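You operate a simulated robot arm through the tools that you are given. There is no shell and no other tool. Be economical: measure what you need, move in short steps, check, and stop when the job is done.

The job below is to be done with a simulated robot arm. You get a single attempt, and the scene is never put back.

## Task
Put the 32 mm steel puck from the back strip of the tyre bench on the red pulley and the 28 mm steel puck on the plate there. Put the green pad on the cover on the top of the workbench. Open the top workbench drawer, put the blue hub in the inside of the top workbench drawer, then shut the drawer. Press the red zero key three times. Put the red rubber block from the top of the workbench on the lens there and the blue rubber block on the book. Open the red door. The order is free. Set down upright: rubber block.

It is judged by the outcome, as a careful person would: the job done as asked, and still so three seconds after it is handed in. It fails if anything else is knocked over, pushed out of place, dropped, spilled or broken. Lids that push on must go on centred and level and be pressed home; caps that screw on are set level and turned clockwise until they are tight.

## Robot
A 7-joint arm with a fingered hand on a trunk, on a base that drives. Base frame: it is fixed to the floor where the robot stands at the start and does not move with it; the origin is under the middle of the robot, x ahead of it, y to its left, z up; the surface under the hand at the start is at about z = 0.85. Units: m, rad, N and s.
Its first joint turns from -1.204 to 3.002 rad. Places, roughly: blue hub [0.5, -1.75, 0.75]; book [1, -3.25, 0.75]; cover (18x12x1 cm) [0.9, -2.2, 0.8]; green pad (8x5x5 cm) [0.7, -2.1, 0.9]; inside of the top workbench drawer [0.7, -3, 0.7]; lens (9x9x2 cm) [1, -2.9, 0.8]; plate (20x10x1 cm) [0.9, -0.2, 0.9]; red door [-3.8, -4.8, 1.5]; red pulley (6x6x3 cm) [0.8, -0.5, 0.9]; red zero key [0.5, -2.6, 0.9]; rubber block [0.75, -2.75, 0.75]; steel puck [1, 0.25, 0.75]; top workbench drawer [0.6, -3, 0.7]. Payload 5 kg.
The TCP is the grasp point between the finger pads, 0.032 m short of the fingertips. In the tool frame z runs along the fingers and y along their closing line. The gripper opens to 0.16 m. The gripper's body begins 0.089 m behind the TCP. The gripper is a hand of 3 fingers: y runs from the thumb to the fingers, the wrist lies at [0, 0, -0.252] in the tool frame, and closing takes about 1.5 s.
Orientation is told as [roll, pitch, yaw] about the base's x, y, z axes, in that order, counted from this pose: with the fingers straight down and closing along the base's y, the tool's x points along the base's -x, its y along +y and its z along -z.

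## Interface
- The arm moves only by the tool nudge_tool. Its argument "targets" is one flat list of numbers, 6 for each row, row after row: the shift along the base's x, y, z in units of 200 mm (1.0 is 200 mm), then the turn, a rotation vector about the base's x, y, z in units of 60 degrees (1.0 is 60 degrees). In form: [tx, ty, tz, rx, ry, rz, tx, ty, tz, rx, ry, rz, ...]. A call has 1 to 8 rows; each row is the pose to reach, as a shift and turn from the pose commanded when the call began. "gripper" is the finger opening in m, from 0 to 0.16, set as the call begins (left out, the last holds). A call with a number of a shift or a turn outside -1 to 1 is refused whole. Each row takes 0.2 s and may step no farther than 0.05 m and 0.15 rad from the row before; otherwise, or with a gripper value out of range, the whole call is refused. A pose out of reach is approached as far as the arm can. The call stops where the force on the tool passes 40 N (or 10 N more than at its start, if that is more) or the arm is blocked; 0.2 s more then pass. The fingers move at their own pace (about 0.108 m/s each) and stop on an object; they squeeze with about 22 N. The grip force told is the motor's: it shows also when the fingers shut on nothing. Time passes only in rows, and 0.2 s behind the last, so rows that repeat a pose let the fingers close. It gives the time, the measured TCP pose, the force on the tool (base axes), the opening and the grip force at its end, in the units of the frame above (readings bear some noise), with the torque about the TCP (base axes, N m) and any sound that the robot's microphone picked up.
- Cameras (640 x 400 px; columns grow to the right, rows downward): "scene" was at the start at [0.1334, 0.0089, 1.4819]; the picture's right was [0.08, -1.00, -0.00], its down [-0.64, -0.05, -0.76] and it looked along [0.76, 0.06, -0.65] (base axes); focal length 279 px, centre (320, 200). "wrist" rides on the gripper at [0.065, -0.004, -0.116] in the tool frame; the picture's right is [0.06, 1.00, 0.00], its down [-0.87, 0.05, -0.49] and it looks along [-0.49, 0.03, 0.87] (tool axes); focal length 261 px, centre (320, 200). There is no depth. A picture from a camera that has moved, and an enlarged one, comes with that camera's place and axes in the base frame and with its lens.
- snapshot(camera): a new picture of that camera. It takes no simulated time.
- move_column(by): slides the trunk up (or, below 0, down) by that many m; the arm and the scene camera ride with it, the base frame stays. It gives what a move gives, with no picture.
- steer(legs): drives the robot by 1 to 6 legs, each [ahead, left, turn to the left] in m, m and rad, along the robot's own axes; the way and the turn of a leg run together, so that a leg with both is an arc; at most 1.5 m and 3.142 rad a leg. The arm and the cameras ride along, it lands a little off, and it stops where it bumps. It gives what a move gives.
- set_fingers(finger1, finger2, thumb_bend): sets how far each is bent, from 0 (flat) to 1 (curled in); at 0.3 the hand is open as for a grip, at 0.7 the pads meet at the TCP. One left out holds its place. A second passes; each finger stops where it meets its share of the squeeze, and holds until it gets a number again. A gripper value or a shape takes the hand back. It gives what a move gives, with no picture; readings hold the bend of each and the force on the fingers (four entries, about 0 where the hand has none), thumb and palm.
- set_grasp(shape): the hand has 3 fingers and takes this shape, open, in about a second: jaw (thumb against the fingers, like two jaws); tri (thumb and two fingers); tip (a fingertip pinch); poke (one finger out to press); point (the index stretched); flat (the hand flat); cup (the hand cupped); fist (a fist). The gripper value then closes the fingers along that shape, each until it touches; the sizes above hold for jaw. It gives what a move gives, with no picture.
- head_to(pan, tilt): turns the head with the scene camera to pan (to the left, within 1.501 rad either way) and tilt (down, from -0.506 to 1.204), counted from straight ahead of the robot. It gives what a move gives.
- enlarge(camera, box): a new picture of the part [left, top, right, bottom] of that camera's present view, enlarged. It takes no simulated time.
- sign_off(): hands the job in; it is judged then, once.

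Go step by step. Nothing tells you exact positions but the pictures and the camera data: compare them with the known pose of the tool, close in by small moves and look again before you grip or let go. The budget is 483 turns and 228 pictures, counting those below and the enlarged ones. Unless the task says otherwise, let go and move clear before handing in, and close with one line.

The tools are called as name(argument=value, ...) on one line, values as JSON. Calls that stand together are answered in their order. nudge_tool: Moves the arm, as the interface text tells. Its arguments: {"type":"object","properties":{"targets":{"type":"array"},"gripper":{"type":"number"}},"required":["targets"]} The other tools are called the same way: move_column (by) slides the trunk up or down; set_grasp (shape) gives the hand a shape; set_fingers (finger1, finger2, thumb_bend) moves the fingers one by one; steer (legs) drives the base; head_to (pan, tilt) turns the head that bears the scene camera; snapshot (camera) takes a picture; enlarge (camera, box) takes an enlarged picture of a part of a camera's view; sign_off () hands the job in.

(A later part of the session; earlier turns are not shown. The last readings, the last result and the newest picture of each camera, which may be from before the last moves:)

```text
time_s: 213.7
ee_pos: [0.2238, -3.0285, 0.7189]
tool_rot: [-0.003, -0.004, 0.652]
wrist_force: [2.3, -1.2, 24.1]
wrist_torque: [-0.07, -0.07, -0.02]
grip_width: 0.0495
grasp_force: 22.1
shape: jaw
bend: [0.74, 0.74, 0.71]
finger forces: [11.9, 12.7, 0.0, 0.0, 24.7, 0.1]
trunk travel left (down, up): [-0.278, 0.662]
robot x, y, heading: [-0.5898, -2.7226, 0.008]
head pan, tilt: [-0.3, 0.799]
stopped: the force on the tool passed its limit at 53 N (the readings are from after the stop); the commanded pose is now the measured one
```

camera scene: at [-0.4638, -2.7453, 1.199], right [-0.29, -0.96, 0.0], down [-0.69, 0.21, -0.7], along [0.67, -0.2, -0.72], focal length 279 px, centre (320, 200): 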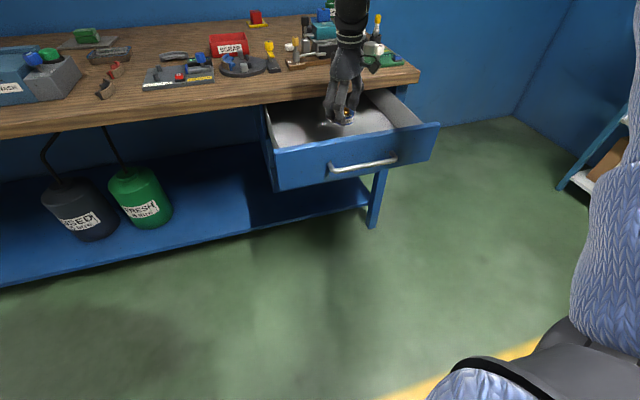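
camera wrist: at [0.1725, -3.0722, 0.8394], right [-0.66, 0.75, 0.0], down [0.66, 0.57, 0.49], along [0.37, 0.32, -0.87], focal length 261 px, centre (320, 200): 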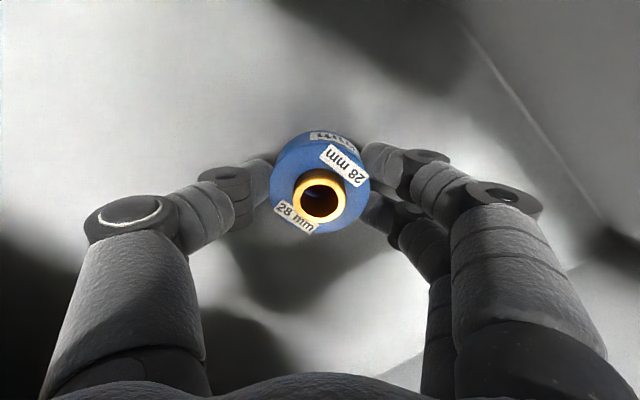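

The hub is on the drawer floor. I ease up slightly, release, and rise.

move_column(by=0.004)

nudge_tool(targets=[0, 0, 0, 0, 0, 0, 0, 0, 0, 0, 0, 0, 0, 0, 0, 0, 0, 0, 0, 0, 0, 0, 0, 0], gripper=0.085)

move_column(by=0.38)

snapshot(camera="wrist")

snapshot(camera="scene")

```text
time_s: 214.2
ee_pos: [0.2236, -3.0296, 0.7181]
tool_rot: [0.0, -0.001, 0.655]
wrist_force: [1.0, -1.5, 9.5]
wrist_torque: [0.02, 0.01, -0.09]
grip_width: 0.0485
grasp_force: 21.8
shape: jaw
bend: [0.74, 0.74, 0.71]
finger forces: [11.9, 12.8, 0.1, 0.0, 22.6, 0.0]
trunk travel left (down, up): [-0.282, 0.658]
robot x, y, heading: [-0.5911, -2.7195, 0.01]
head pan, tilt: [-0.3, 0.799]
```

```text
time_s: 215.2
ee_pos: [0.2236, -3.0284, 0.7186]
tool_rot: [-0.001, -0.001, 0.655]
wrist_force: [0.3, -1.5, 3.8]
wrist_torque: [0.12, 0.17, 0.04]
grip_width: 0.0825
grasp_force: 0.0
shape: jaw
bend: [0.73, 0.73, 0.7]
finger forces: [1.9, 1.7, 0.1, 0.0, 0.0, 0.0]
trunk travel left (down, up): [-0.282, 0.658]
robot x, y, heading: [-0.587, -2.7237, 0.007]
head pan, tilt: [-0.3, 0.799]
```

```text
time_s: 218.9
ee_pos: [0.2225, -3.0296, 1.0985]
tool_rot: [-0.002, -0.003, 0.652]
wrist_force: [0.7, 1.3, -0.1]
wrist_torque: [0.0, 0.01, 0.03]
grip_width: 0.0844
grasp_force: 0.1
shape: jaw
bend: [0.72, 0.72, 0.7]
finger forces: [0.0, 0.0, 0.0, 0.0, 0.0, 0.0]
trunk travel left (down, up): [-0.662, 0.278]
robot x, y, heading: [-0.589, -2.7253, 0.008]
head pan, tilt: [-0.3, 0.799]
```

```text
82 pictures are left
camera wrist: at [0.1731, -3.0721, 1.2133], right [-0.66, 0.75, 0.0], down [0.66, 0.57, 0.49], along [0.37, 0.32, -0.87], focal length 261 px, centre (320, 200)
```

wrist: 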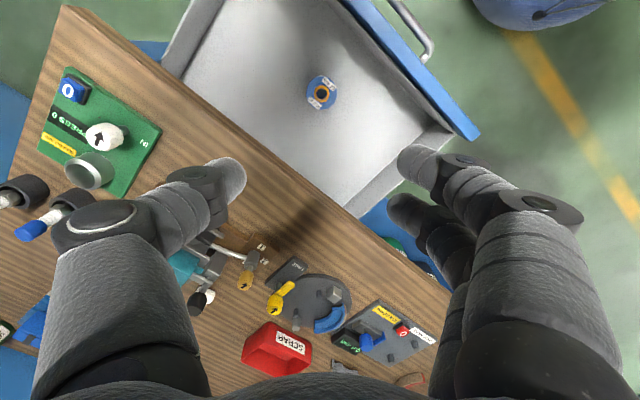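

```text
81 pictures are left
camera scene: at [-0.4638, -2.7455, 1.4862], right [-0.29, -0.96, 0.0], down [-0.69, 0.21, -0.7], along [0.67, -0.2, -0.72], focal length 279 px, centre (320, 200)
```

scene: 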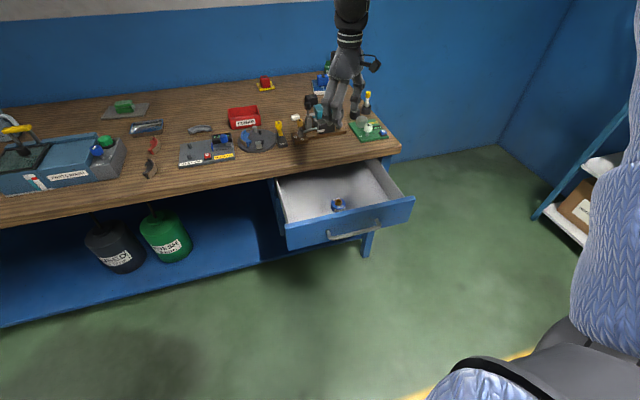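

The hub stands in the drawer. I back off and turn the hand forward again to push the drawer shut by its handle.

steer(legs=[[-0.35, 0, -0.008]])

nudge_tool(targets=[-0.05, 0, 0, 0, 0, -0.13, -0.1, 0, 0, 0, 0, -0.26, -0.15, 0, 0, 0, 0, -0.39, -0.2, 0, 0, 0, 0, -0.52, -0.25, 0, 0, 0, 0, -0.62, -0.28, 0, 0, 0, 0, -0.62], gripper=0.06)

nudge_tool(targets=[0, 0, 0, 0.08, -0.08, -0.08, 0, 0, 0, 0.16, -0.16, -0.16, 0, 0, 0, 0.24, -0.24, -0.24, 0, 0, 0, 0.32, -0.32, -0.32, 0, 0, 0, 0.4, -0.4, -0.4, 0, 0, 0, 0.48, -0.48, -0.48, 0, 0, 0, 0.56, -0.56, -0.56])

nudge_tool(targets=[0, 0, 0, 0.08, -0.08, -0.08, 0, 0, 0, 0.16, -0.16, -0.16, 0, 0, 0, 0.24, -0.24, -0.24, 0, 0, 0, 0.32, -0.32, -0.32, 0, 0, 0, 0.4, -0.4, -0.4, 0, 0, 0, 0.48, -0.48, -0.48, 0, 0, 0, 0.56, -0.56, -0.56, 0, 0, 0, 0.595, -0.595, -0.595])

```text
time_s: 221.1
ee_pos: [-0.1323, -3.0394, 1.099]
tool_rot: [-0.001, -0.002, 0.642]
wrist_force: [-0.4, 0.4, 0.2]
wrist_torque: [-0.02, -0.02, -0.01]
grip_width: 0.0845
grasp_force: 0.1
shape: jaw
bend: [0.72, 0.72, 0.7]
finger forces: [0.0, 0.0, 0.0, 0.0, 0.0, 0.0]
trunk travel left (down, up): [-0.662, 0.278]
robot x, y, heading: [-0.9377, -2.7236, -0.006]
head pan, tilt: [-0.3, 0.799]
```

```text
time_s: 222.5
ee_pos: [-0.1875, -3.039, 1.0974]
tool_rot: [-0.001, -0.002, -0.009]
wrist_force: [0.3, 0.4, -0.1]
wrist_torque: [-0.01, 0.02, 0.01]
grip_width: 0.0607
grasp_force: 0.1
shape: jaw
bend: [0.73, 0.73, 0.7]
finger forces: [0.1, 0.1, 0.1, 0.0, 0.1, 0.0]
trunk travel left (down, up): [-0.662, 0.278]
robot x, y, heading: [-0.9405, -2.7272, -0.005]
head pan, tilt: [-0.3, 0.799]
```

```text
time_s: 224.1
ee_pos: [-0.1874, -3.0388, 1.0984]
tool_rot: [0.762, -0.335, -0.768]
wrist_force: [-0.4, -0.1, -0.6]
wrist_torque: [-0.02, 0.01, 0.01]
grip_width: 0.0602
grasp_force: 0.1
shape: jaw
bend: [0.73, 0.73, 0.7]
finger forces: [0.0, 0.0, 0.0, 0.0, 0.0, 0.0]
trunk travel left (down, up): [-0.662, 0.278]
robot x, y, heading: [-0.9409, -2.7221, -0.009]
head pan, tilt: [-0.3, 0.799]
```

```text
time_s: 225.9
ee_pos: [-0.1793, -3.0528, 1.1125]
tool_rot: [1.56, 0.009, -1.567]
wrist_force: [-0.5, -0.2, -0.1]
wrist_torque: [-0.01, 0.04, 0.05]
grip_width: 0.0599
grasp_force: 0.1
shape: jaw
bend: [0.73, 0.73, 0.7]
finger forces: [0.0, 0.0, 0.1, 0.0, 0.1, 0.0]
out of reach, approached as far as the arm can: row 8
trunk travel left (down, up): [-0.662, 0.278]
robot x, y, heading: [-0.9401, -2.72, -0.008]
head pan, tilt: [-0.3, 0.799]
```

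move_column(by=-0.377)

steer(legs=[[0.13, 0.024, 0.006]])

snapshot(camera="wrist")

```text
time_s: 229.6
ee_pos: [-0.1774, -3.0531, 0.7341]
tool_rot: [1.56, 0.01, -1.565]
wrist_force: [-0.5, 0.0, -0.9]
wrist_torque: [0.03, 0.02, 0.0]
grip_width: 0.06
grasp_force: 0.2
shape: jaw
bend: [0.73, 0.73, 0.7]
finger forces: [0.0, 0.0, 0.0, 0.1, 0.0, 0.0]
trunk travel left (down, up): [-0.285, 0.655]
robot x, y, heading: [-0.9402, -2.7238, -0.002]
head pan, tilt: [-0.3, 0.799]
```

```text
time_s: 230.9
ee_pos: [-0.0466, -3.0229, 0.7345]
tool_rot: [1.56, 0.009, -1.559]
wrist_force: [-0.1, 0.5, -0.8]
wrist_torque: [-0.01, 0.01, -0.02]
grip_width: 0.06
grasp_force: 0.1
shape: jaw
bend: [0.73, 0.73, 0.7]
finger forces: [0.1, 0.0, 0.0, 0.1, 0.0, 0.0]
trunk travel left (down, up): [-0.285, 0.655]
robot x, y, heading: [-0.815, -2.6994, -0.0]
head pan, tilt: [-0.3, 0.799]
```

```text
80 pictures are left
camera wrist: at [-0.1642, -2.9599, 0.7315], right [0.01, 0.05, 1.0], down [-0.48, -0.88, 0.05], along [0.88, -0.48, 0.02], focal length 261 px, centre (320, 200)
```

wrist: 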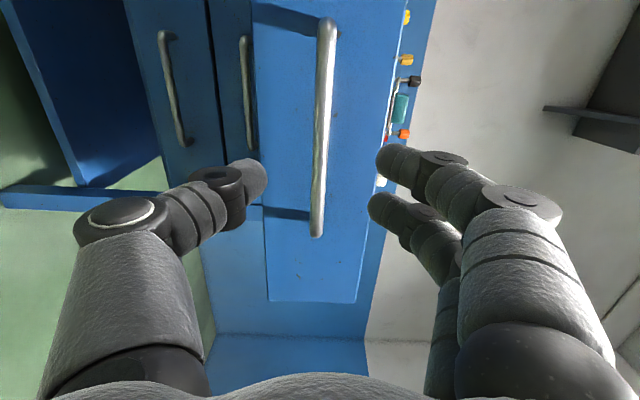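

Aligned with the bar. I advance, grip it, and push the drawer home.

steer(legs=[[0.082, 0, 0]])

nudge_tool(targets=[0, 0, 0, 0, 0, 0, 0, 0, 0, 0, 0, 0, 0, 0, 0, 0, 0, 0, 0, 0, 0, 0, 0, 0, 0, 0, 0, 0, 0, 0], gripper=0.0)

snapshot(camera="wrist")

```text
time_s: 231.9
ee_pos: [0.0375, -3.0225, 0.7344]
tool_rot: [1.561, 0.009, -1.559]
wrist_force: [0.4, 0.6, 0.2]
wrist_torque: [0.01, 0.01, -0.04]
grip_width: 0.0599
grasp_force: 0.1
shape: jaw
bend: [0.73, 0.73, 0.7]
finger forces: [0.0, 0.0, 0.1, 0.0, 0.0, 0.0]
trunk travel left (down, up): [-0.285, 0.655]
robot x, y, heading: [-0.7275, -2.699, 0.004]
head pan, tilt: [-0.3, 0.799]
```

```text
time_s: 233.1
ee_pos: [0.0385, -3.0227, 0.7344]
tool_rot: [1.56, 0.01, -1.559]
wrist_force: [1.7, 0.7, -1.0]
wrist_torque: [-0.01, 0.02, 0.01]
grip_width: 0.0069
grasp_force: 21.8
shape: jaw
bend: [0.71, 0.71, 0.71]
finger forces: [9.0, 9.0, 0.0, 0.0, 19.1, 0.1]
trunk travel left (down, up): [-0.285, 0.655]
robot x, y, heading: [-0.7296, -2.6989, 0.006]
head pan, tilt: [-0.3, 0.799]
```

```text
79 pictures are left
camera wrist: at [-0.0793, -2.9596, 0.7316], right [0.01, 0.05, 1.0], down [-0.48, -0.88, 0.05], along [0.88, -0.48, 0.02], focal length 261 px, centre (320, 200)
```

wrist: 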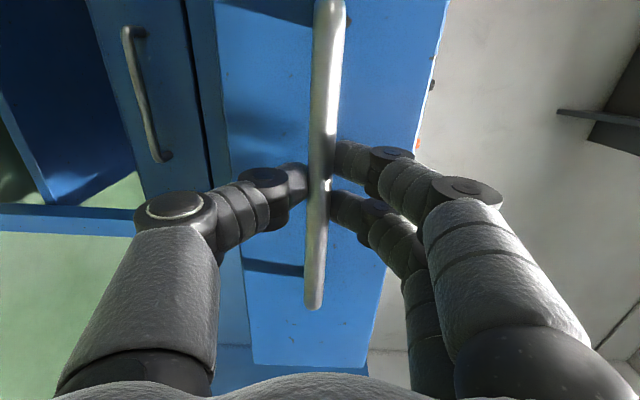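

steer(legs=[[0.255, 0, 0]])

snapshot(camera="scene")

```text
time_s: 235.0
ee_pos: [0.2931, -3.0248, 0.735]
tool_rot: [1.561, 0.007, -1.561]
wrist_force: [0.7, 10.5, -1.5]
wrist_torque: [0.0, 0.02, 0.15]
grip_width: 0.007
grasp_force: 22.2
shape: jaw
bend: [0.71, 0.71, 0.71]
finger forces: [9.3, 9.3, 0.0, 0.1, 20.4, 0.0]
trunk travel left (down, up): [-0.285, 0.655]
robot x, y, heading: [-0.4686, -2.7058, 0.0]
head pan, tilt: [-0.3, 0.799]
```

```text
78 pictures are left
camera scene: at [-0.346, -2.7223, 1.1092], right [-0.3, -0.95, 0.0], down [-0.68, 0.21, -0.7], along [0.67, -0.21, -0.72], focal length 279 px, centre (320, 200)
```

scene: 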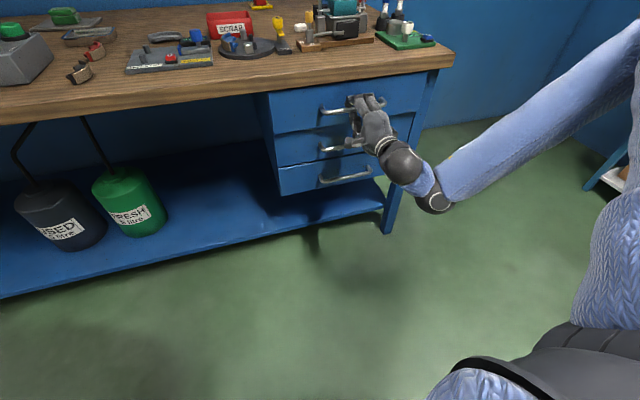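

Nearly shut (about 1 cm left). I push the last bit until it stops.

steer(legs=[[0.02, 0, 0]])

enlarge(camera="scene", box=[250, 60, 450, 210])

```text
time_s: 235.8
ee_pos: [0.3134, -3.0259, 0.7354]
tool_rot: [1.561, 0.008, -1.563]
wrist_force: [0.7, -1.3, -3.5]
wrist_torque: [0.01, 0.0, -0.01]
grip_width: 0.0032
grasp_force: 22.2
shape: jaw
bend: [0.72, 0.72, 0.72]
finger forces: [0.1, 0.0, 0.1, 0.0, 11.0, 0.0]
trunk travel left (down, up): [-0.285, 0.655]
robot x, y, heading: [-0.4512, -2.7052, 0.001]
head pan, tilt: [-0.3, 0.799]
```

```text
2.67 times, centred on (350, 135) of scene
camera zoom: at [-0.3256, -2.7231, 1.1092], right [-0.3, -0.95, 0.0], down [-0.68, 0.21, -0.7], along [0.67, -0.21, -0.72], focal length 744 px, centre (240, 373)
```

zoom: 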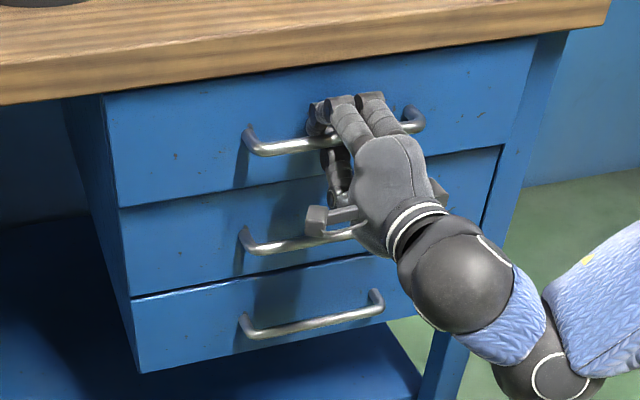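

nudge_tool(targets=[0, 0, 0, 0, 0, 0, 0, 0, 0, 0, 0, 0, 0, 0, 0, 0, 0, 0, 0, 0, 0, 0, 0, 0], gripper=0.06)

steer(legs=[[-0.12, 0, 0]])

snapshot(camera="wrist")

enlarge(camera="scene", box=[240, 60, 440, 210])

```text
time_s: 236.8
ee_pos: [0.3139, -3.0249, 0.7346]
tool_rot: [1.559, 0.008, -1.561]
wrist_force: [-0.7, -0.4, 0.4]
wrist_torque: [0.02, 0.01, 0.01]
grip_width: 0.0593
grasp_force: 0.0
shape: jaw
bend: [0.73, 0.73, 0.7]
finger forces: [0.0, 0.1, 0.1, 0.1, 0.0, 0.1]
trunk travel left (down, up): [-0.285, 0.655]
robot x, y, heading: [-0.4518, -2.7015, -0.002]
head pan, tilt: [-0.3, 0.799]
```

```text
time_s: 238.0
ee_pos: [0.1911, -3.0255, 0.7344]
tool_rot: [1.56, 0.008, -1.561]
wrist_force: [0.0, 0.9, -0.1]
wrist_torque: [-0.01, -0.03, -0.01]
grip_width: 0.0595
grasp_force: 0.0
shape: jaw
bend: [0.73, 0.73, 0.7]
finger forces: [0.0, 0.0, 0.0, 0.1, 0.1, 0.0]
trunk travel left (down, up): [-0.285, 0.655]
robot x, y, heading: [-0.571, -2.6984, -0.005]
head pan, tilt: [-0.3, 0.799]
```

```text
76 pictures are left
camera wrist: at [0.0738, -2.9623, 0.7318], right [0.01, 0.05, 1.0], down [-0.48, -0.87, 0.05], along [0.88, -0.48, 0.02], focal length 261 px, centre (320, 200)
```

wrist: 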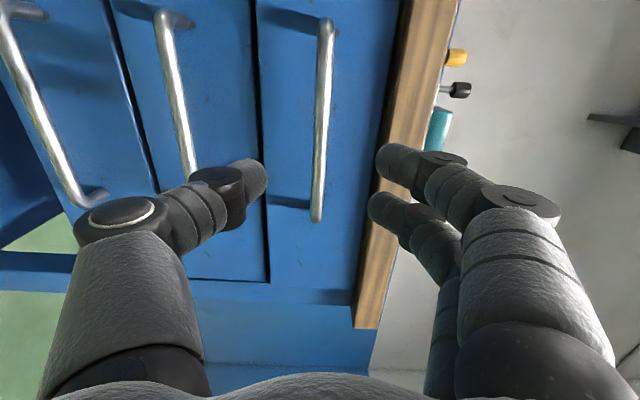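

```text
2.67 times, centred on (340, 135) of scene
camera zoom: at [-0.4477, -2.7227, 1.1093], right [-0.3, -0.95, 0.0], down [-0.68, 0.21, -0.7], along [0.67, -0.21, -0.72], focal length 744 px, centre (267, 373)
```

zoom: 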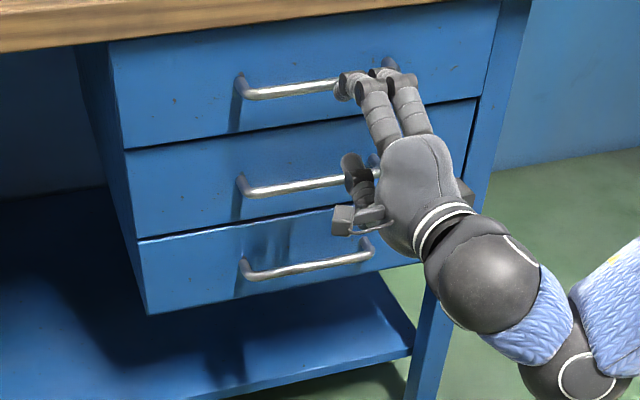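

The drawer looks flush; to be sure I close the fingers and push gently against the bar once more.

nudge_tool(targets=[0, 0, 0, 0, 0, 0, 0, 0, 0, 0, 0, 0, 0, 0, 0, 0, 0, 0, 0, 0, 0, 0, 0, 0], gripper=0.0)

steer(legs=[[0.08, 0, 0.004]])

snapshot(camera="wrist")

```text
time_s: 239.0
ee_pos: [0.1911, -3.0261, 0.735]
tool_rot: [1.558, 0.009, -1.562]
wrist_force: [-0.8, -0.3, -0.6]
wrist_torque: [-0.01, -0.02, -0.02]
grip_width: 0.0
grasp_force: 22.1
shape: jaw
bend: [0.65, 0.65, 0.67]
finger forces: [0.0, 0.0, 0.0, 0.0, 0.0, 0.1]
trunk travel left (down, up): [-0.285, 0.655]
robot x, y, heading: [-0.5739, -2.7016, -0.004]
head pan, tilt: [-0.3, 0.799]
```

```text
time_s: 240.1
ee_pos: [0.2717, -3.0229, 0.7351]
tool_rot: [1.56, 0.008, -1.559]
wrist_force: [0.3, 0.1, -0.3]
wrist_torque: [0.0, -0.02, -0.01]
grip_width: 0.0
grasp_force: 22.3
shape: jaw
bend: [0.65, 0.65, 0.67]
finger forces: [0.1, 0.0, 0.0, 0.0, 0.1, 0.1]
trunk travel left (down, up): [-0.285, 0.655]
robot x, y, heading: [-0.494, -2.7023, -0.002]
head pan, tilt: [-0.3, 0.799]
```

```text
74 pictures are left
camera wrist: at [0.1544, -2.9597, 0.7315], right [0.01, 0.05, 1.0], down [-0.48, -0.88, 0.05], along [0.88, -0.48, 0.02], focal length 261 px, centre (320, 200)
```

wrist: 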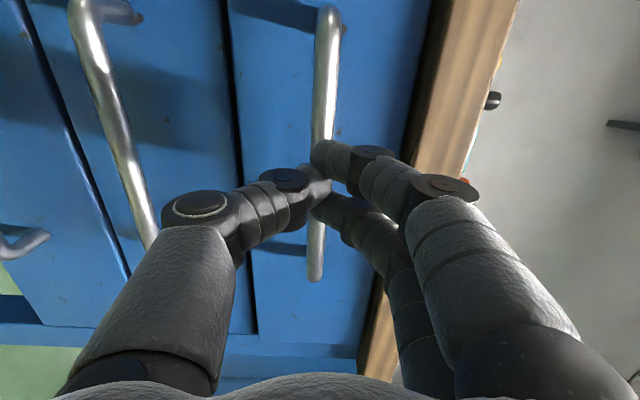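

steer(legs=[[0.025, 0, 0]])

steer(legs=[[0.015, 0, 0]])

snapshot(camera="wrist")

```text
time_s: 240.9
ee_pos: [0.2829, -3.0225, 0.737]
tool_rot: [1.559, 0.015, -1.555]
wrist_force: [-17.0, -0.7, 5.5]
wrist_torque: [-0.14, -0.23, -0.2]
grip_width: 0.0002
grasp_force: 22.6
shape: jaw
bend: [0.66, 0.67, 0.68]
finger forces: [0.0, 20.1, 0.1, 0.1, 0.1, 0.0]
trunk travel left (down, up): [-0.285, 0.655]
robot x, y, heading: [-0.4781, -2.6975, 0.001]
head pan, tilt: [-0.3, 0.799]
stopped in leg 1: the force on the tool passed its limit at 104 N (the readings are from after the stop); the commanded pose is now the measured one
```

```text
time_s: 241.6
ee_pos: [0.2833, -3.0216, 0.7356]
tool_rot: [1.558, 0.018, -1.556]
wrist_force: [-22.5, 0.6, 8.7]
wrist_torque: [-0.16, -0.25, -0.22]
grip_width: 0.0
grasp_force: 21.8
shape: jaw
bend: [0.67, 0.68, 0.68]
finger forces: [0.0, 22.8, 0.0, 0.0, 0.1, 0.0]
trunk travel left (down, up): [-0.285, 0.655]
robot x, y, heading: [-0.4756, -2.7015, 0.005]
head pan, tilt: [-0.3, 0.799]
stopped in leg 1: the force on the tool passed its limit at 65 N (the readings are from after the stop); the commanded pose is now the measured one
```

```text
73 pictures are left
camera wrist: at [0.1657, -2.9594, 0.7341], right [0.01, 0.05, 1.0], down [-0.48, -0.88, 0.05], along [0.88, -0.48, 0.01], focal length 261 px, centre (320, 200)
```

wrist: 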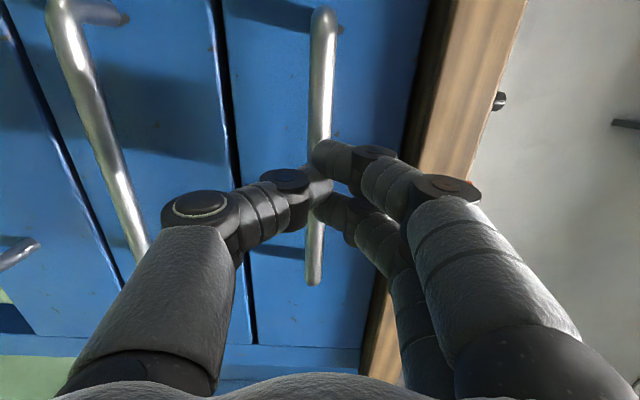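

Blocked solid, so the drawer is fully shut. I back off, raise the trunk and look for the red door.

steer(legs=[[-0.5, 0, 0]])

move_column(by=0.36)

snapshot(camera="scene")

head_to(pan=-1.5, tilt=0.2)

snapshot(camera="scene")

```text
time_s: 244.5
ee_pos: [-0.2134, -3.0221, 0.7333]
tool_rot: [1.557, 0.014, -1.559]
wrist_force: [-0.5, -0.4, -0.3]
wrist_torque: [0.03, 0.02, -0.01]
grip_width: 0.0001
grasp_force: 22.2
shape: jaw
bend: [0.66, 0.66, 0.68]
finger forces: [0.0, 0.1, 0.0, 0.1, 0.0, 0.0]
trunk travel left (down, up): [-0.285, 0.655]
robot x, y, heading: [-0.9734, -2.701, -0.001]
head pan, tilt: [-0.3, 0.799]
```

```text
time_s: 248.0
ee_pos: [-0.2138, -3.0222, 1.0942]
tool_rot: [1.554, 0.016, -1.559]
wrist_force: [-0.4, 0.3, -0.5]
wrist_torque: [0.03, -0.02, -0.01]
grip_width: 0.0002
grasp_force: 21.9
shape: jaw
bend: [0.66, 0.66, 0.68]
finger forces: [0.0, 0.0, 0.1, 0.0, 0.0, 0.0]
trunk travel left (down, up): [-0.645, 0.295]
robot x, y, heading: [-0.9722, -2.6991, 0.001]
head pan, tilt: [-0.3, 0.799]
```

```text
72 pictures are left
camera scene: at [-0.8476, -2.7223, 1.4692], right [-0.3, -0.95, 0.0], down [-0.68, 0.21, -0.7], along [0.67, -0.21, -0.72], focal length 279 px, centre (320, 200)
```

scene: 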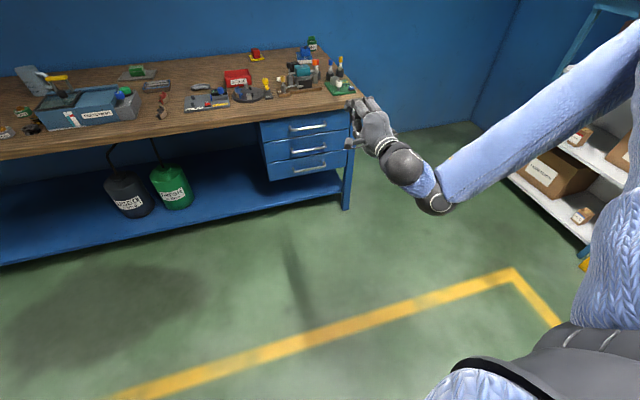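

```text
time_s: 249.4
ee_pos: [-0.2129, -3.0231, 1.0943]
tool_rot: [1.555, 0.015, -1.559]
wrist_force: [0.1, -0.2, -0.7]
wrist_torque: [-0.01, -0.02, -0.02]
grip_width: 0.0
grasp_force: 22.2
shape: jaw
bend: [0.66, 0.66, 0.68]
finger forces: [0.1, 0.0, 0.0, 0.0, 0.0, 0.0]
trunk travel left (down, up): [-0.645, 0.295]
robot x, y, heading: [-0.9751, -2.7002, -0.003]
head pan, tilt: [-1.499, 0.201]
```

```text
71 pictures are left
camera scene: at [-0.9181, -2.7912, 1.5229], right [-1.0, -0.07, 0.0], down [-0.01, 0.2, -0.98], along [0.07, -0.98, -0.2], focal length 279 px, centre (320, 200)
```

scene: 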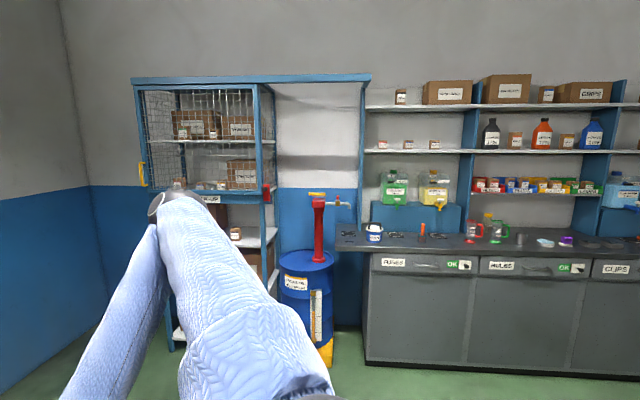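

steer(legs=[[-0.3, 0, -1.57]])

head_to(pan=-0.9, tilt=0.2)

snapshot(camera="scene")

```text
time_s: 253.6
ee_pos: [-1.4765, -3.2754, 1.0942]
tool_rot: [1.555, 0.017, -3.113]
wrist_force: [-0.4, 0.5, 0.6]
wrist_torque: [-0.02, 0.02, -0.02]
grip_width: 0.0
grasp_force: 22.3
shape: jaw
bend: [0.66, 0.66, 0.68]
finger forces: [0.0, 0.1, 0.0, 0.0, 0.0, 0.0]
trunk travel left (down, up): [-0.645, 0.295]
robot x, y, heading: [-1.1648, -2.5057, -1.554]
head pan, tilt: [-1.499, 0.201]
cut short: leg 1
```

```text
time_s: 254.6
ee_pos: [-1.4762, -3.2746, 1.0936]
tool_rot: [1.556, 0.016, -3.113]
wrist_force: [0.5, 0.2, -0.2]
wrist_torque: [-0.01, 0.0, 0.01]
grip_width: 0.0002
grasp_force: 21.8
shape: jaw
bend: [0.66, 0.66, 0.68]
finger forces: [0.0, 0.0, 0.0, 0.0, 0.1, 0.0]
trunk travel left (down, up): [-0.645, 0.295]
robot x, y, heading: [-1.164, -2.5089, -1.56]
head pan, tilt: [-0.901, 0.201]
```

```text
70 pictures are left
camera scene: at [-1.2392, -2.6168, 1.5229], right [-0.63, 0.78, 0.0], down [0.15, 0.13, -0.98], along [-0.76, -0.62, -0.2], focal length 279 px, centre (320, 200)
```

scene: 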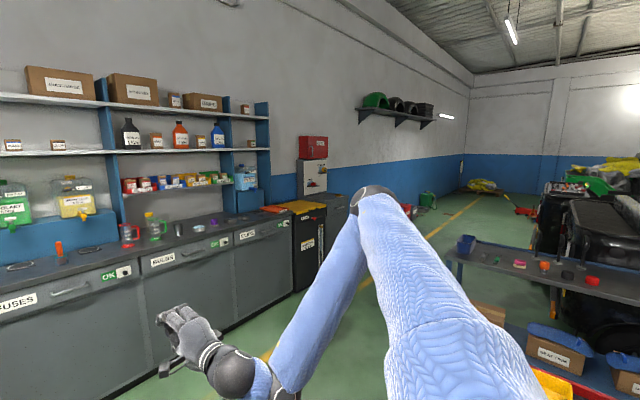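

enlarge(camera="scene", box=[260, 110, 380, 230])

head_to(pan=-1.4, tilt=0.5)

snapshot(camera="scene")

```text
3.33 times, centred on (320, 170) of scene
camera zoom: at [-1.2392, -2.6168, 1.5229], right [-0.63, 0.78, 0.0], down [0.15, 0.13, -0.98], along [-0.76, -0.62, -0.2], focal length 930 px, centre (320, 300)
```

zoom: 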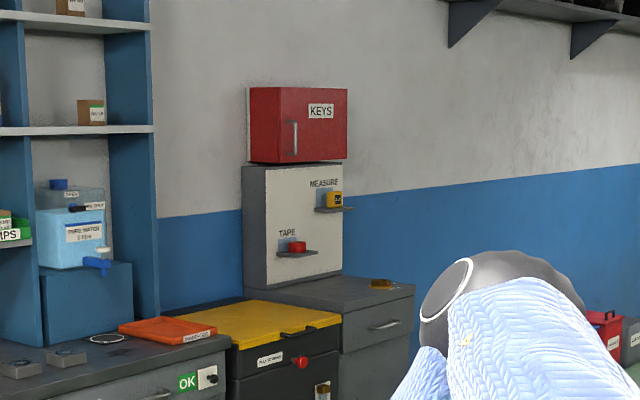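

```text
time_s: 255.6
ee_pos: [-1.4771, -3.2757, 1.0949]
tool_rot: [1.555, 0.016, -3.113]
wrist_force: [-0.4, -0.7, -0.2]
wrist_torque: [0.02, 0.01, 0.0]
grip_width: 0.0
grasp_force: 22.0
shape: jaw
bend: [0.66, 0.66, 0.68]
finger forces: [0.0, 0.1, 0.0, 0.1, 0.0, 0.0]
trunk travel left (down, up): [-0.645, 0.295]
robot x, y, heading: [-1.1657, -2.5082, -1.554]
head pan, tilt: [-1.4, 0.499]
```

```text
68 pictures are left
camera scene: at [-1.2563, -2.5748, 1.4953], right [-0.18, 0.98, 0.0], down [0.47, 0.09, -0.88], along [-0.86, -0.16, -0.48], focal length 279 px, centre (320, 200)
```

scene: 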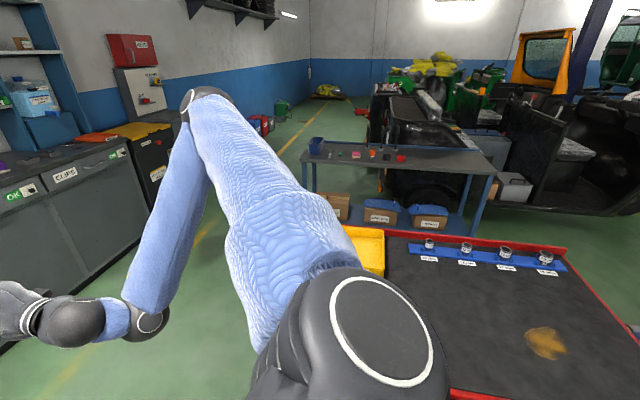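

The red "KEYS" cabinet is on the far wall; its vertical handle is at about (-3.76, -4.78, 1.43), hinged at the far side. I drive down the aisle, watching clearance.

steer(legs=[[1.05, 0, -0.012]])

head_to(pan=-1.0, tilt=0.4)

snapshot(camera="scene")

```text
time_s: 261.0
ee_pos: [-1.4821, -4.3254, 1.0935]
tool_rot: [1.555, 0.016, -3.126]
wrist_force: [0.3, 1.0, -0.2]
wrist_torque: [-0.02, 0.02, 0.0]
grip_width: 0.0
grasp_force: 21.8
shape: jaw
bend: [0.66, 0.66, 0.68]
finger forces: [0.0, 0.0, 0.1, 0.1, 0.0, 0.1]
trunk travel left (down, up): [-0.645, 0.295]
robot x, y, heading: [-1.1639, -3.5617, -1.575]
head pan, tilt: [-1.4, 0.499]
```

```text
time_s: 261.9
ee_pos: [-1.4815, -4.3241, 1.0956]
tool_rot: [1.555, 0.017, -3.126]
wrist_force: [-0.7, 0.1, -0.2]
wrist_torque: [0.04, -0.02, 0.0]
grip_width: 0.0
grasp_force: 21.9
shape: jaw
bend: [0.66, 0.66, 0.68]
finger forces: [0.1, 0.0, 0.0, 0.0, 0.0, 0.0]
trunk travel left (down, up): [-0.645, 0.295]
robot x, y, heading: [-1.1592, -3.5668, -1.572]
head pan, tilt: [-1.0, 0.4]
```

```text
67 pictures are left
camera scene: at [-1.2392, -3.6611, 1.5043], right [-0.54, 0.84, 0.0], down [0.33, 0.21, -0.92], along [-0.78, -0.5, -0.39], focal length 279 px, centre (320, 200)
```

scene: 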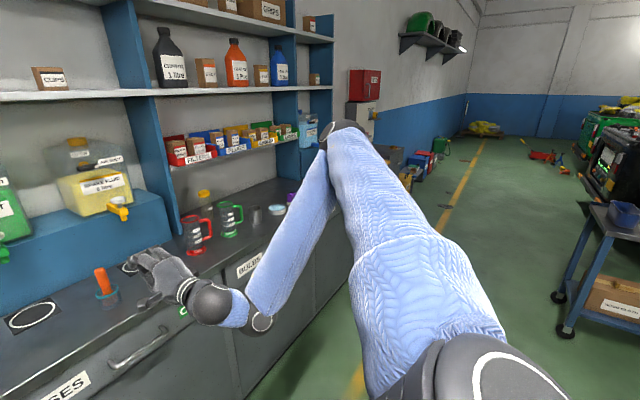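

The hand is over the counter's edge; I back off 15 cm and strafe along.

steer(legs=[[-0.17, 0, 0], [0, -1.15, 0]])

snapshot(camera="scene")

```text
time_s: 268.8
ee_pos: [-2.6395, -4.1468, 1.0943]
tool_rot: [1.556, 0.016, -3.131]
wrist_force: [-0.5, -0.1, -0.1]
wrist_torque: [0.02, -0.01, 0.05]
grip_width: 0.0
grasp_force: 22.0
shape: jaw
bend: [0.66, 0.66, 0.68]
finger forces: [0.1, 0.0, 0.0, 0.0, 0.1, 0.1]
trunk travel left (down, up): [-0.645, 0.295]
robot x, y, heading: [-2.3113, -3.3862, -1.573]
head pan, tilt: [-1.0, 0.4]
```

```text
66 pictures are left
camera scene: at [-2.3953, -3.4841, 1.5043], right [-0.54, 0.84, 0.0], down [0.33, 0.21, -0.92], along [-0.78, -0.49, -0.39], focal length 279 px, centre (320, 200)
```

scene: 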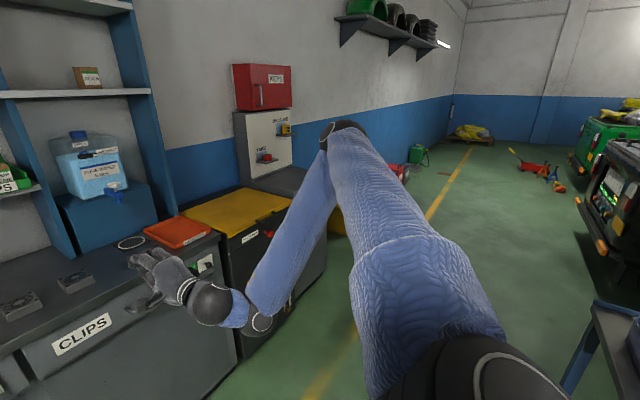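

A table corner is near on the right, so I'll keep closer to the cabinets. First I raise the trunk and turn the hand so it closes horizontally for the vertical handle.

move_column(by=0.29)

nudge_tool(targets=[0, 0, 0, 0, 0.14, 0, 0, 0, 0, 0, 0.28, 0, 0, 0, 0, 0, 0.42, 0, 0, 0, 0, 0, 0.56, 0, 0, 0, 0, 0, 0.7, 0, 0, 0, 0, 0, 0.75, 0], gripper=0.06)

nudge_tool(targets=[0, 0, 0, 0, 0.14, 0, 0, 0, 0, 0, 0.28, 0, 0, 0, 0, 0, 0.42, 0, 0, 0, 0, 0, 0.56, 0, 0, 0, 0, 0, 0.7, 0, 0, 0, 0, 0, 0.75, 0])

snapshot(camera="scene")

```text
time_s: 271.7
ee_pos: [-2.6404, -4.1468, 1.3836]
tool_rot: [1.553, 0.015, -3.132]
wrist_force: [-0.2, -0.3, 0.8]
wrist_torque: [-0.01, 0.0, -0.01]
grip_width: 0.0
grasp_force: 22.4
shape: jaw
bend: [0.66, 0.66, 0.68]
finger forces: [0.1, 0.1, 0.0, 0.0, 0.0, 0.0]
trunk travel left (down, up): [-0.935, 0.005]
robot x, y, heading: [-2.3145, -3.3885, -1.575]
head pan, tilt: [-1.0, 0.4]
```

```text
time_s: 273.1
ee_pos: [-2.6391, -4.1461, 1.3843]
tool_rot: [1.537, -0.771, -3.12]
wrist_force: [0.2, -0.1, -0.6]
wrist_torque: [0.0, 0.01, -0.01]
grip_width: 0.0595
grasp_force: 0.1
shape: jaw
bend: [0.73, 0.73, 0.7]
finger forces: [0.0, 0.0, 0.0, 0.0, 0.0, 0.1]
trunk travel left (down, up): [-0.935, 0.005]
robot x, y, heading: [-2.3156, -3.3863, -1.577]
head pan, tilt: [-1.0, 0.4]
```

```text
time_s: 274.5
ee_pos: [-2.6426, -4.1501, 1.3887]
tool_rot: [0.723, -1.549, -2.306]
wrist_force: [0.1, 0.1, 0.2]
wrist_torque: [0.0, 0.0, -0.02]
grip_width: 0.0596
grasp_force: 0.1
shape: jaw
bend: [0.73, 0.73, 0.7]
finger forces: [0.0, 0.1, 0.0, 0.0, 0.0, 0.0]
out of reach, approached as far as the arm can: row 2, 3, 4, 5, 6
trunk travel left (down, up): [-0.935, 0.005]
robot x, y, heading: [-2.3181, -3.3854, -1.571]
head pan, tilt: [-1.0, 0.4]
```

```text
65 pictures are left
camera scene: at [-2.3948, -3.4842, 1.7943], right [-0.54, 0.84, 0.0], down [0.33, 0.21, -0.92], along [-0.78, -0.49, -0.39], focal length 279 px, centre (320, 200)
```

scene: 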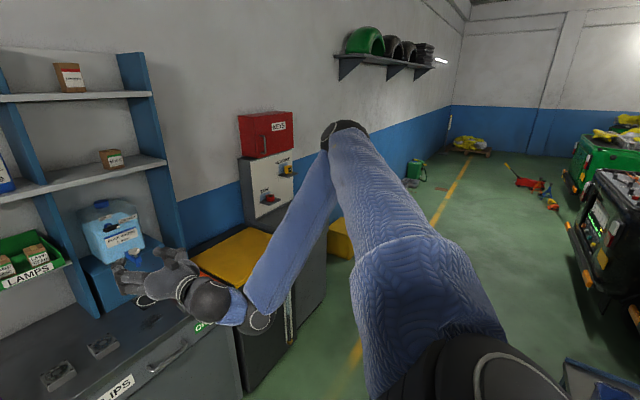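

The hand points forward with horizontal closing. I continue right past the table.

steer(legs=[[0.16, 0, 0], [0, -0.8, 0]])

head_to(pan=-0.5, tilt=0.4)

snapshot(camera="scene")

```text
time_s: 279.8
ee_pos: [-3.4551, -4.2965, 1.3887]
tool_rot: [0.78, -1.548, -2.377]
wrist_force: [0.4, 0.8, 0.4]
wrist_torque: [-0.03, 0.0, -0.01]
grip_width: 0.0595
grasp_force: 0.1
shape: jaw
bend: [0.73, 0.73, 0.7]
finger forces: [0.1, 0.0, 0.0, 0.1, 0.0, 0.1]
trunk travel left (down, up): [-0.935, 0.005]
robot x, y, heading: [-3.1164, -3.5367, -1.593]
head pan, tilt: [-1.0, 0.4]
```

```text
time_s: 280.8
ee_pos: [-3.4546, -4.2958, 1.3884]
tool_rot: [0.768, -1.547, -2.367]
wrist_force: [-0.3, -0.4, 0.5]
wrist_torque: [0.02, 0.0, 0.01]
grip_width: 0.0599
grasp_force: 0.0
shape: jaw
bend: [0.73, 0.73, 0.7]
finger forces: [0.0, 0.1, 0.0, 0.0, 0.0, 0.1]
trunk travel left (down, up): [-0.935, 0.005]
robot x, y, heading: [-3.1094, -3.5374, -1.594]
head pan, tilt: [-0.499, 0.4]
```

```text
64 pictures are left
camera scene: at [-3.1619, -3.6658, 1.7944], right [-0.87, 0.5, 0.0], down [0.19, 0.34, -0.92], along [-0.46, -0.8, -0.39], focal length 279 px, centre (320, 200)
```

scene: 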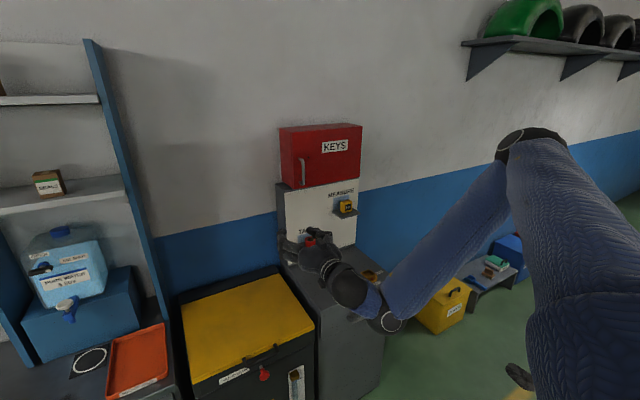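

enlarge(camera="scene", box=[260, 110, 400, 220])

snapshot(camera="wrist")

```text
3.64 times, centred on (330, 165) of scene
camera zoom: at [-3.1619, -3.6658, 1.7944], right [-0.87, 0.5, 0.0], down [0.19, 0.34, -0.92], along [-0.46, -0.8, -0.39], focal length 1015 px, centre (284, 327)
```

zoom: 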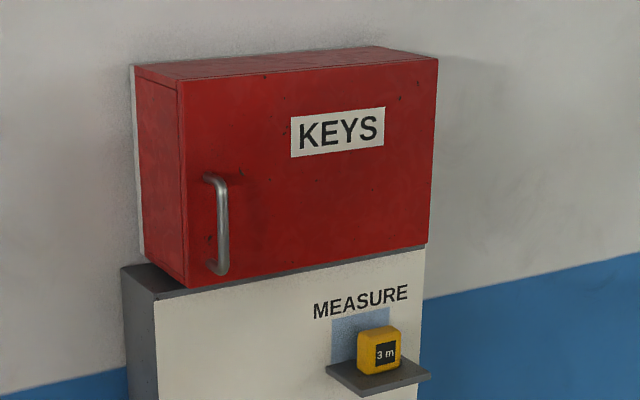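

```text
62 pictures are left
camera wrist: at [-3.4553, -4.1793, 1.3249], right [1.0, -0.03, -0.05], down [0.05, 0.48, 0.88], along [0.0, -0.88, 0.48], focal length 261 px, centre (320, 200)
```

wrist: 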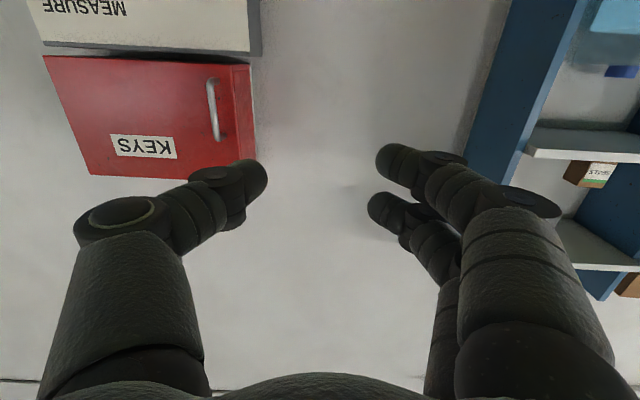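

The handle bar is at (-3.685, -4.734, 1.427), with the hinge at x ≈ -4.035. I raise the hand 4 cm and align.

nudge_tool(targets=[0, 0, 0.1, 0, 0, 0, 0, 0, 0.19, 0, 0, 0])

steer(legs=[[0, -0.225, 0.02]])

snapshot(camera="wrist")

```text
time_s: 281.4
ee_pos: [-3.4563, -4.2947, 1.4277]
tool_rot: [0.771, -1.547, -2.369]
wrist_force: [-0.1, -0.6, 0.6]
wrist_torque: [-0.04, 0.0, -0.02]
grip_width: 0.0596
grasp_force: 0.0
shape: jaw
bend: [0.73, 0.73, 0.7]
finger forces: [0.0, 0.1, 0.0, 0.1, 0.0, 0.0]
trunk travel left (down, up): [-0.935, 0.005]
robot x, y, heading: [-3.1078, -3.5403, -1.593]
head pan, tilt: [-0.499, 0.4]
```

```text
time_s: 283.0
ee_pos: [-3.6585, -4.299, 1.4265]
tool_rot: [0.786, -1.549, -2.364]
wrist_force: [0.7, -0.1, 0.1]
wrist_torque: [0.02, 0.02, -0.02]
grip_width: 0.0599
grasp_force: 0.1
shape: jaw
bend: [0.73, 0.73, 0.7]
finger forces: [0.0, 0.0, 0.0, 0.1, 0.0, 0.0]
trunk travel left (down, up): [-0.935, 0.005]
robot x, y, heading: [-3.328, -3.5332, -1.575]
head pan, tilt: [-0.499, 0.4]
```

```text
61 pictures are left
camera wrist: at [-3.662, -4.1832, 1.3632], right [1.0, -0.01, -0.05], down [0.04, 0.48, 0.88], along [0.02, -0.88, 0.48], focal length 261 px, centre (320, 200)
```

wrist: 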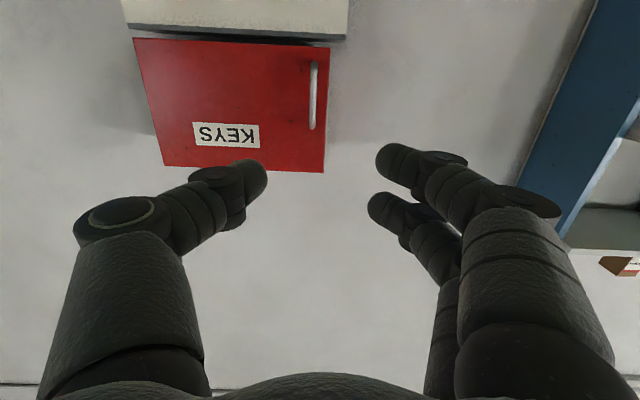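

steer(legs=[[0.32, -0.02, 0]])

snapshot(camera="wrist")

snapshot(camera="scene")

```text
time_s: 285.1
ee_pos: [-3.6728, -4.616, 1.4273]
tool_rot: [0.767, -1.549, -2.339]
wrist_force: [0.8, 0.1, -0.7]
wrist_torque: [0.01, 0.0, 0.0]
grip_width: 0.0595
grasp_force: 0.1
shape: jaw
bend: [0.73, 0.73, 0.7]
finger forces: [0.0, 0.0, 0.1, 0.0, 0.0, 0.0]
trunk travel left (down, up): [-0.935, 0.005]
robot x, y, heading: [-3.3516, -3.8497, -1.567]
head pan, tilt: [-0.499, 0.4]
```

```text
60 pictures are left
camera wrist: at [-3.6762, -4.5002, 1.3632], right [1.0, 0.0, -0.05], down [0.04, 0.48, 0.88], along [0.02, -0.88, 0.48], focal length 261 px, centre (320, 200)
```

wrist: 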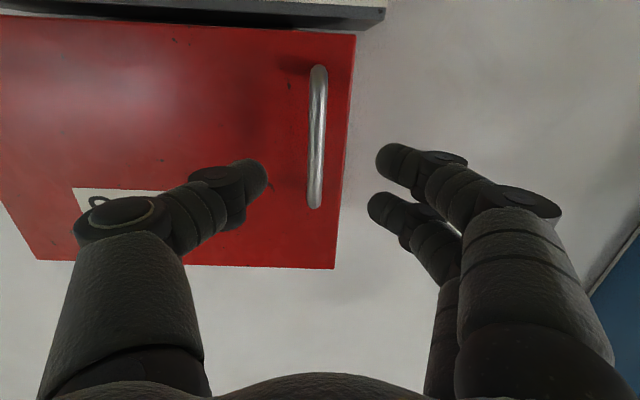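

```text
59 pictures are left
camera scene: at [-3.3967, -3.9792, 1.7944], right [-0.88, 0.47, 0.0], down [0.18, 0.34, -0.92], along [-0.44, -0.81, -0.39], focal length 279 px, centre (320, 200)
```

scene: 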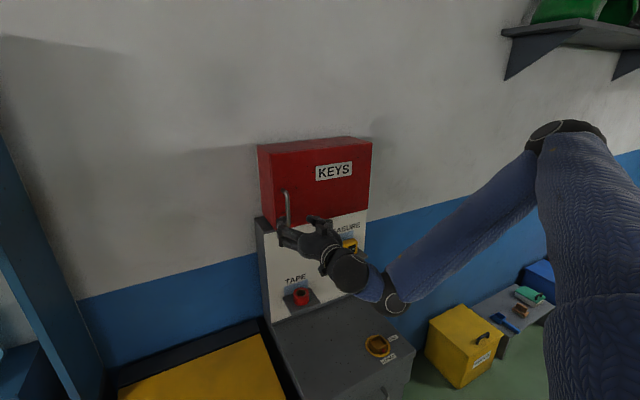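

Well aligned. I advance the last 10 cm and grip the bar.

steer(legs=[[0.1, 0, 0]])

snapshot(camera="wrist")

```text
time_s: 286.4
ee_pos: [-3.6726, -4.7127, 1.4259]
tool_rot: [0.715, -1.545, -2.288]
wrist_force: [0.3, -1.2, -0.2]
wrist_torque: [-0.02, -0.01, 0.06]
grip_width: 0.0599
grasp_force: 0.0
shape: jaw
bend: [0.73, 0.73, 0.7]
finger forces: [0.0, 0.0, 0.0, 0.0, 0.0, 0.1]
trunk travel left (down, up): [-0.935, 0.005]
robot x, y, heading: [-3.3526, -3.9401, -1.566]
head pan, tilt: [-0.499, 0.4]
stopped in leg 1: the force on the tool passed its limit at 55 N (the readings are from after the stop); the commanded pose is now the measured one
```

```text
58 pictures are left
camera wrist: at [-3.6762, -4.5963, 1.3617], right [1.0, 0.0, -0.05], down [0.04, 0.47, 0.88], along [0.02, -0.88, 0.47], focal length 261 px, centre (320, 200)
```

wrist: 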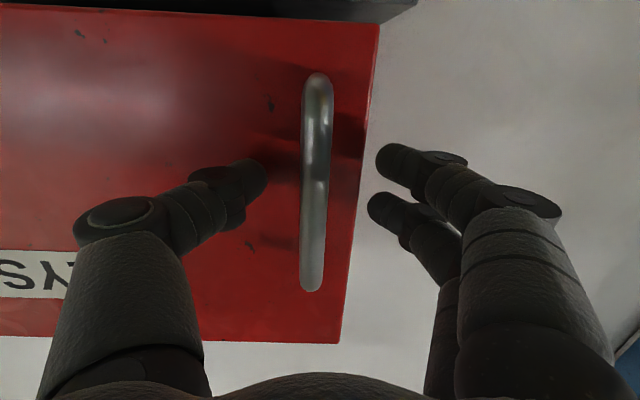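

A touch stopped the drive with the bar between the fingers. I close on it.

nudge_tool(targets=[0, 0, 0, 0, 0, 0, 0, 0, 0, 0, 0, 0, 0, 0, 0, 0, 0, 0, 0, 0, 0, 0, 0, 0, 0, 0, 0, 0, 0, 0], gripper=0.0)

snapshot(camera="wrist")

```text
time_s: 287.6
ee_pos: [-3.6728, -4.7098, 1.426]
tool_rot: [0.779, -1.545, -2.354]
wrist_force: [-5.7, -1.6, -1.2]
wrist_torque: [0.02, 0.0, -0.01]
grip_width: 0.0
grasp_force: 22.0
shape: jaw
bend: [0.66, 0.66, 0.71]
finger forces: [0.0, 0.1, 0.0, 0.0, 0.1, 0.0]
trunk travel left (down, up): [-0.935, 0.005]
robot x, y, heading: [-3.3485, -3.9439, -1.567]
head pan, tilt: [-0.499, 0.4]
```

```text
57 pictures are left
camera wrist: at [-3.6766, -4.5934, 1.363], right [1.0, 0.0, -0.04], down [0.04, 0.48, 0.88], along [0.02, -0.88, 0.48], focal length 261 px, centre (320, 200)
```

wrist: 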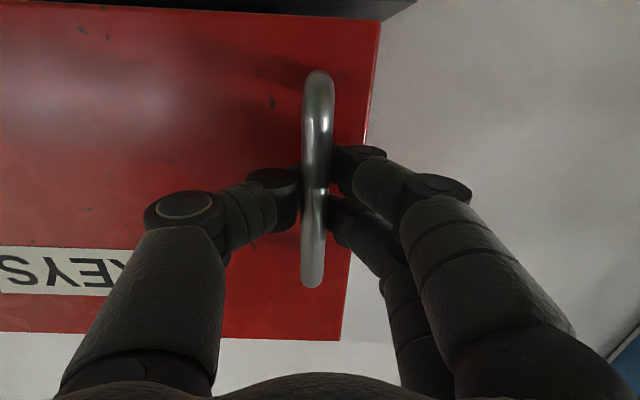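

The fingers hook the bar. I pull gently along the door's arc.

steer(legs=[[-0.1, -0.022, 0]])

snapshot(camera="wrist")

snapshot(camera="scene")

```text
time_s: 288.7
ee_pos: [-3.6991, -4.6092, 1.4269]
tool_rot: [0.852, -1.545, -2.426]
wrist_force: [-15.8, -7.8, 5.4]
wrist_torque: [0.0, 0.09, 0.12]
grip_width: 0.0001
grasp_force: 22.1
shape: jaw
bend: [0.66, 0.66, 0.71]
finger forces: [0.0, 0.0, 0.1, 0.1, 27.9, 0.0]
trunk travel left (down, up): [-0.935, 0.005]
robot x, y, heading: [-3.3726, -3.8459, -1.566]
head pan, tilt: [-0.499, 0.4]
```

```text
56 pictures are left
camera wrist: at [-3.702, -4.493, 1.3634], right [1.0, 0.0, -0.04], down [0.04, 0.48, 0.88], along [0.02, -0.88, 0.48], focal length 261 px, centre (320, 200)
```

wrist: 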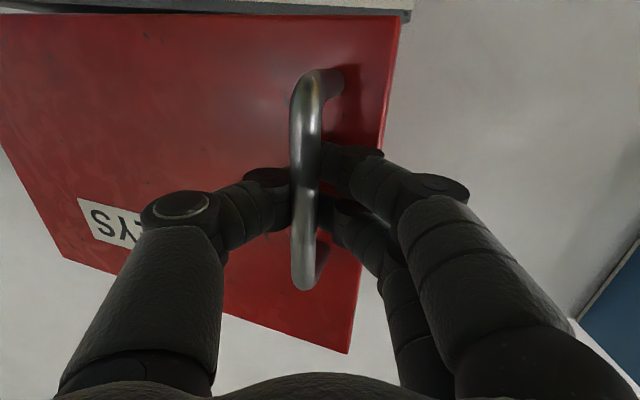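

```text
55 pictures are left
camera scene: at [-3.423, -3.973, 1.7945], right [-0.88, 0.47, 0.0], down [0.19, 0.34, -0.92], along [-0.44, -0.81, -0.39], focal length 279 px, centre (320, 200)
```

scene: 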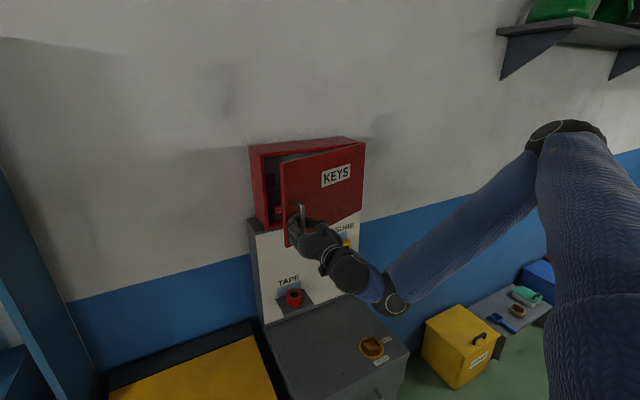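

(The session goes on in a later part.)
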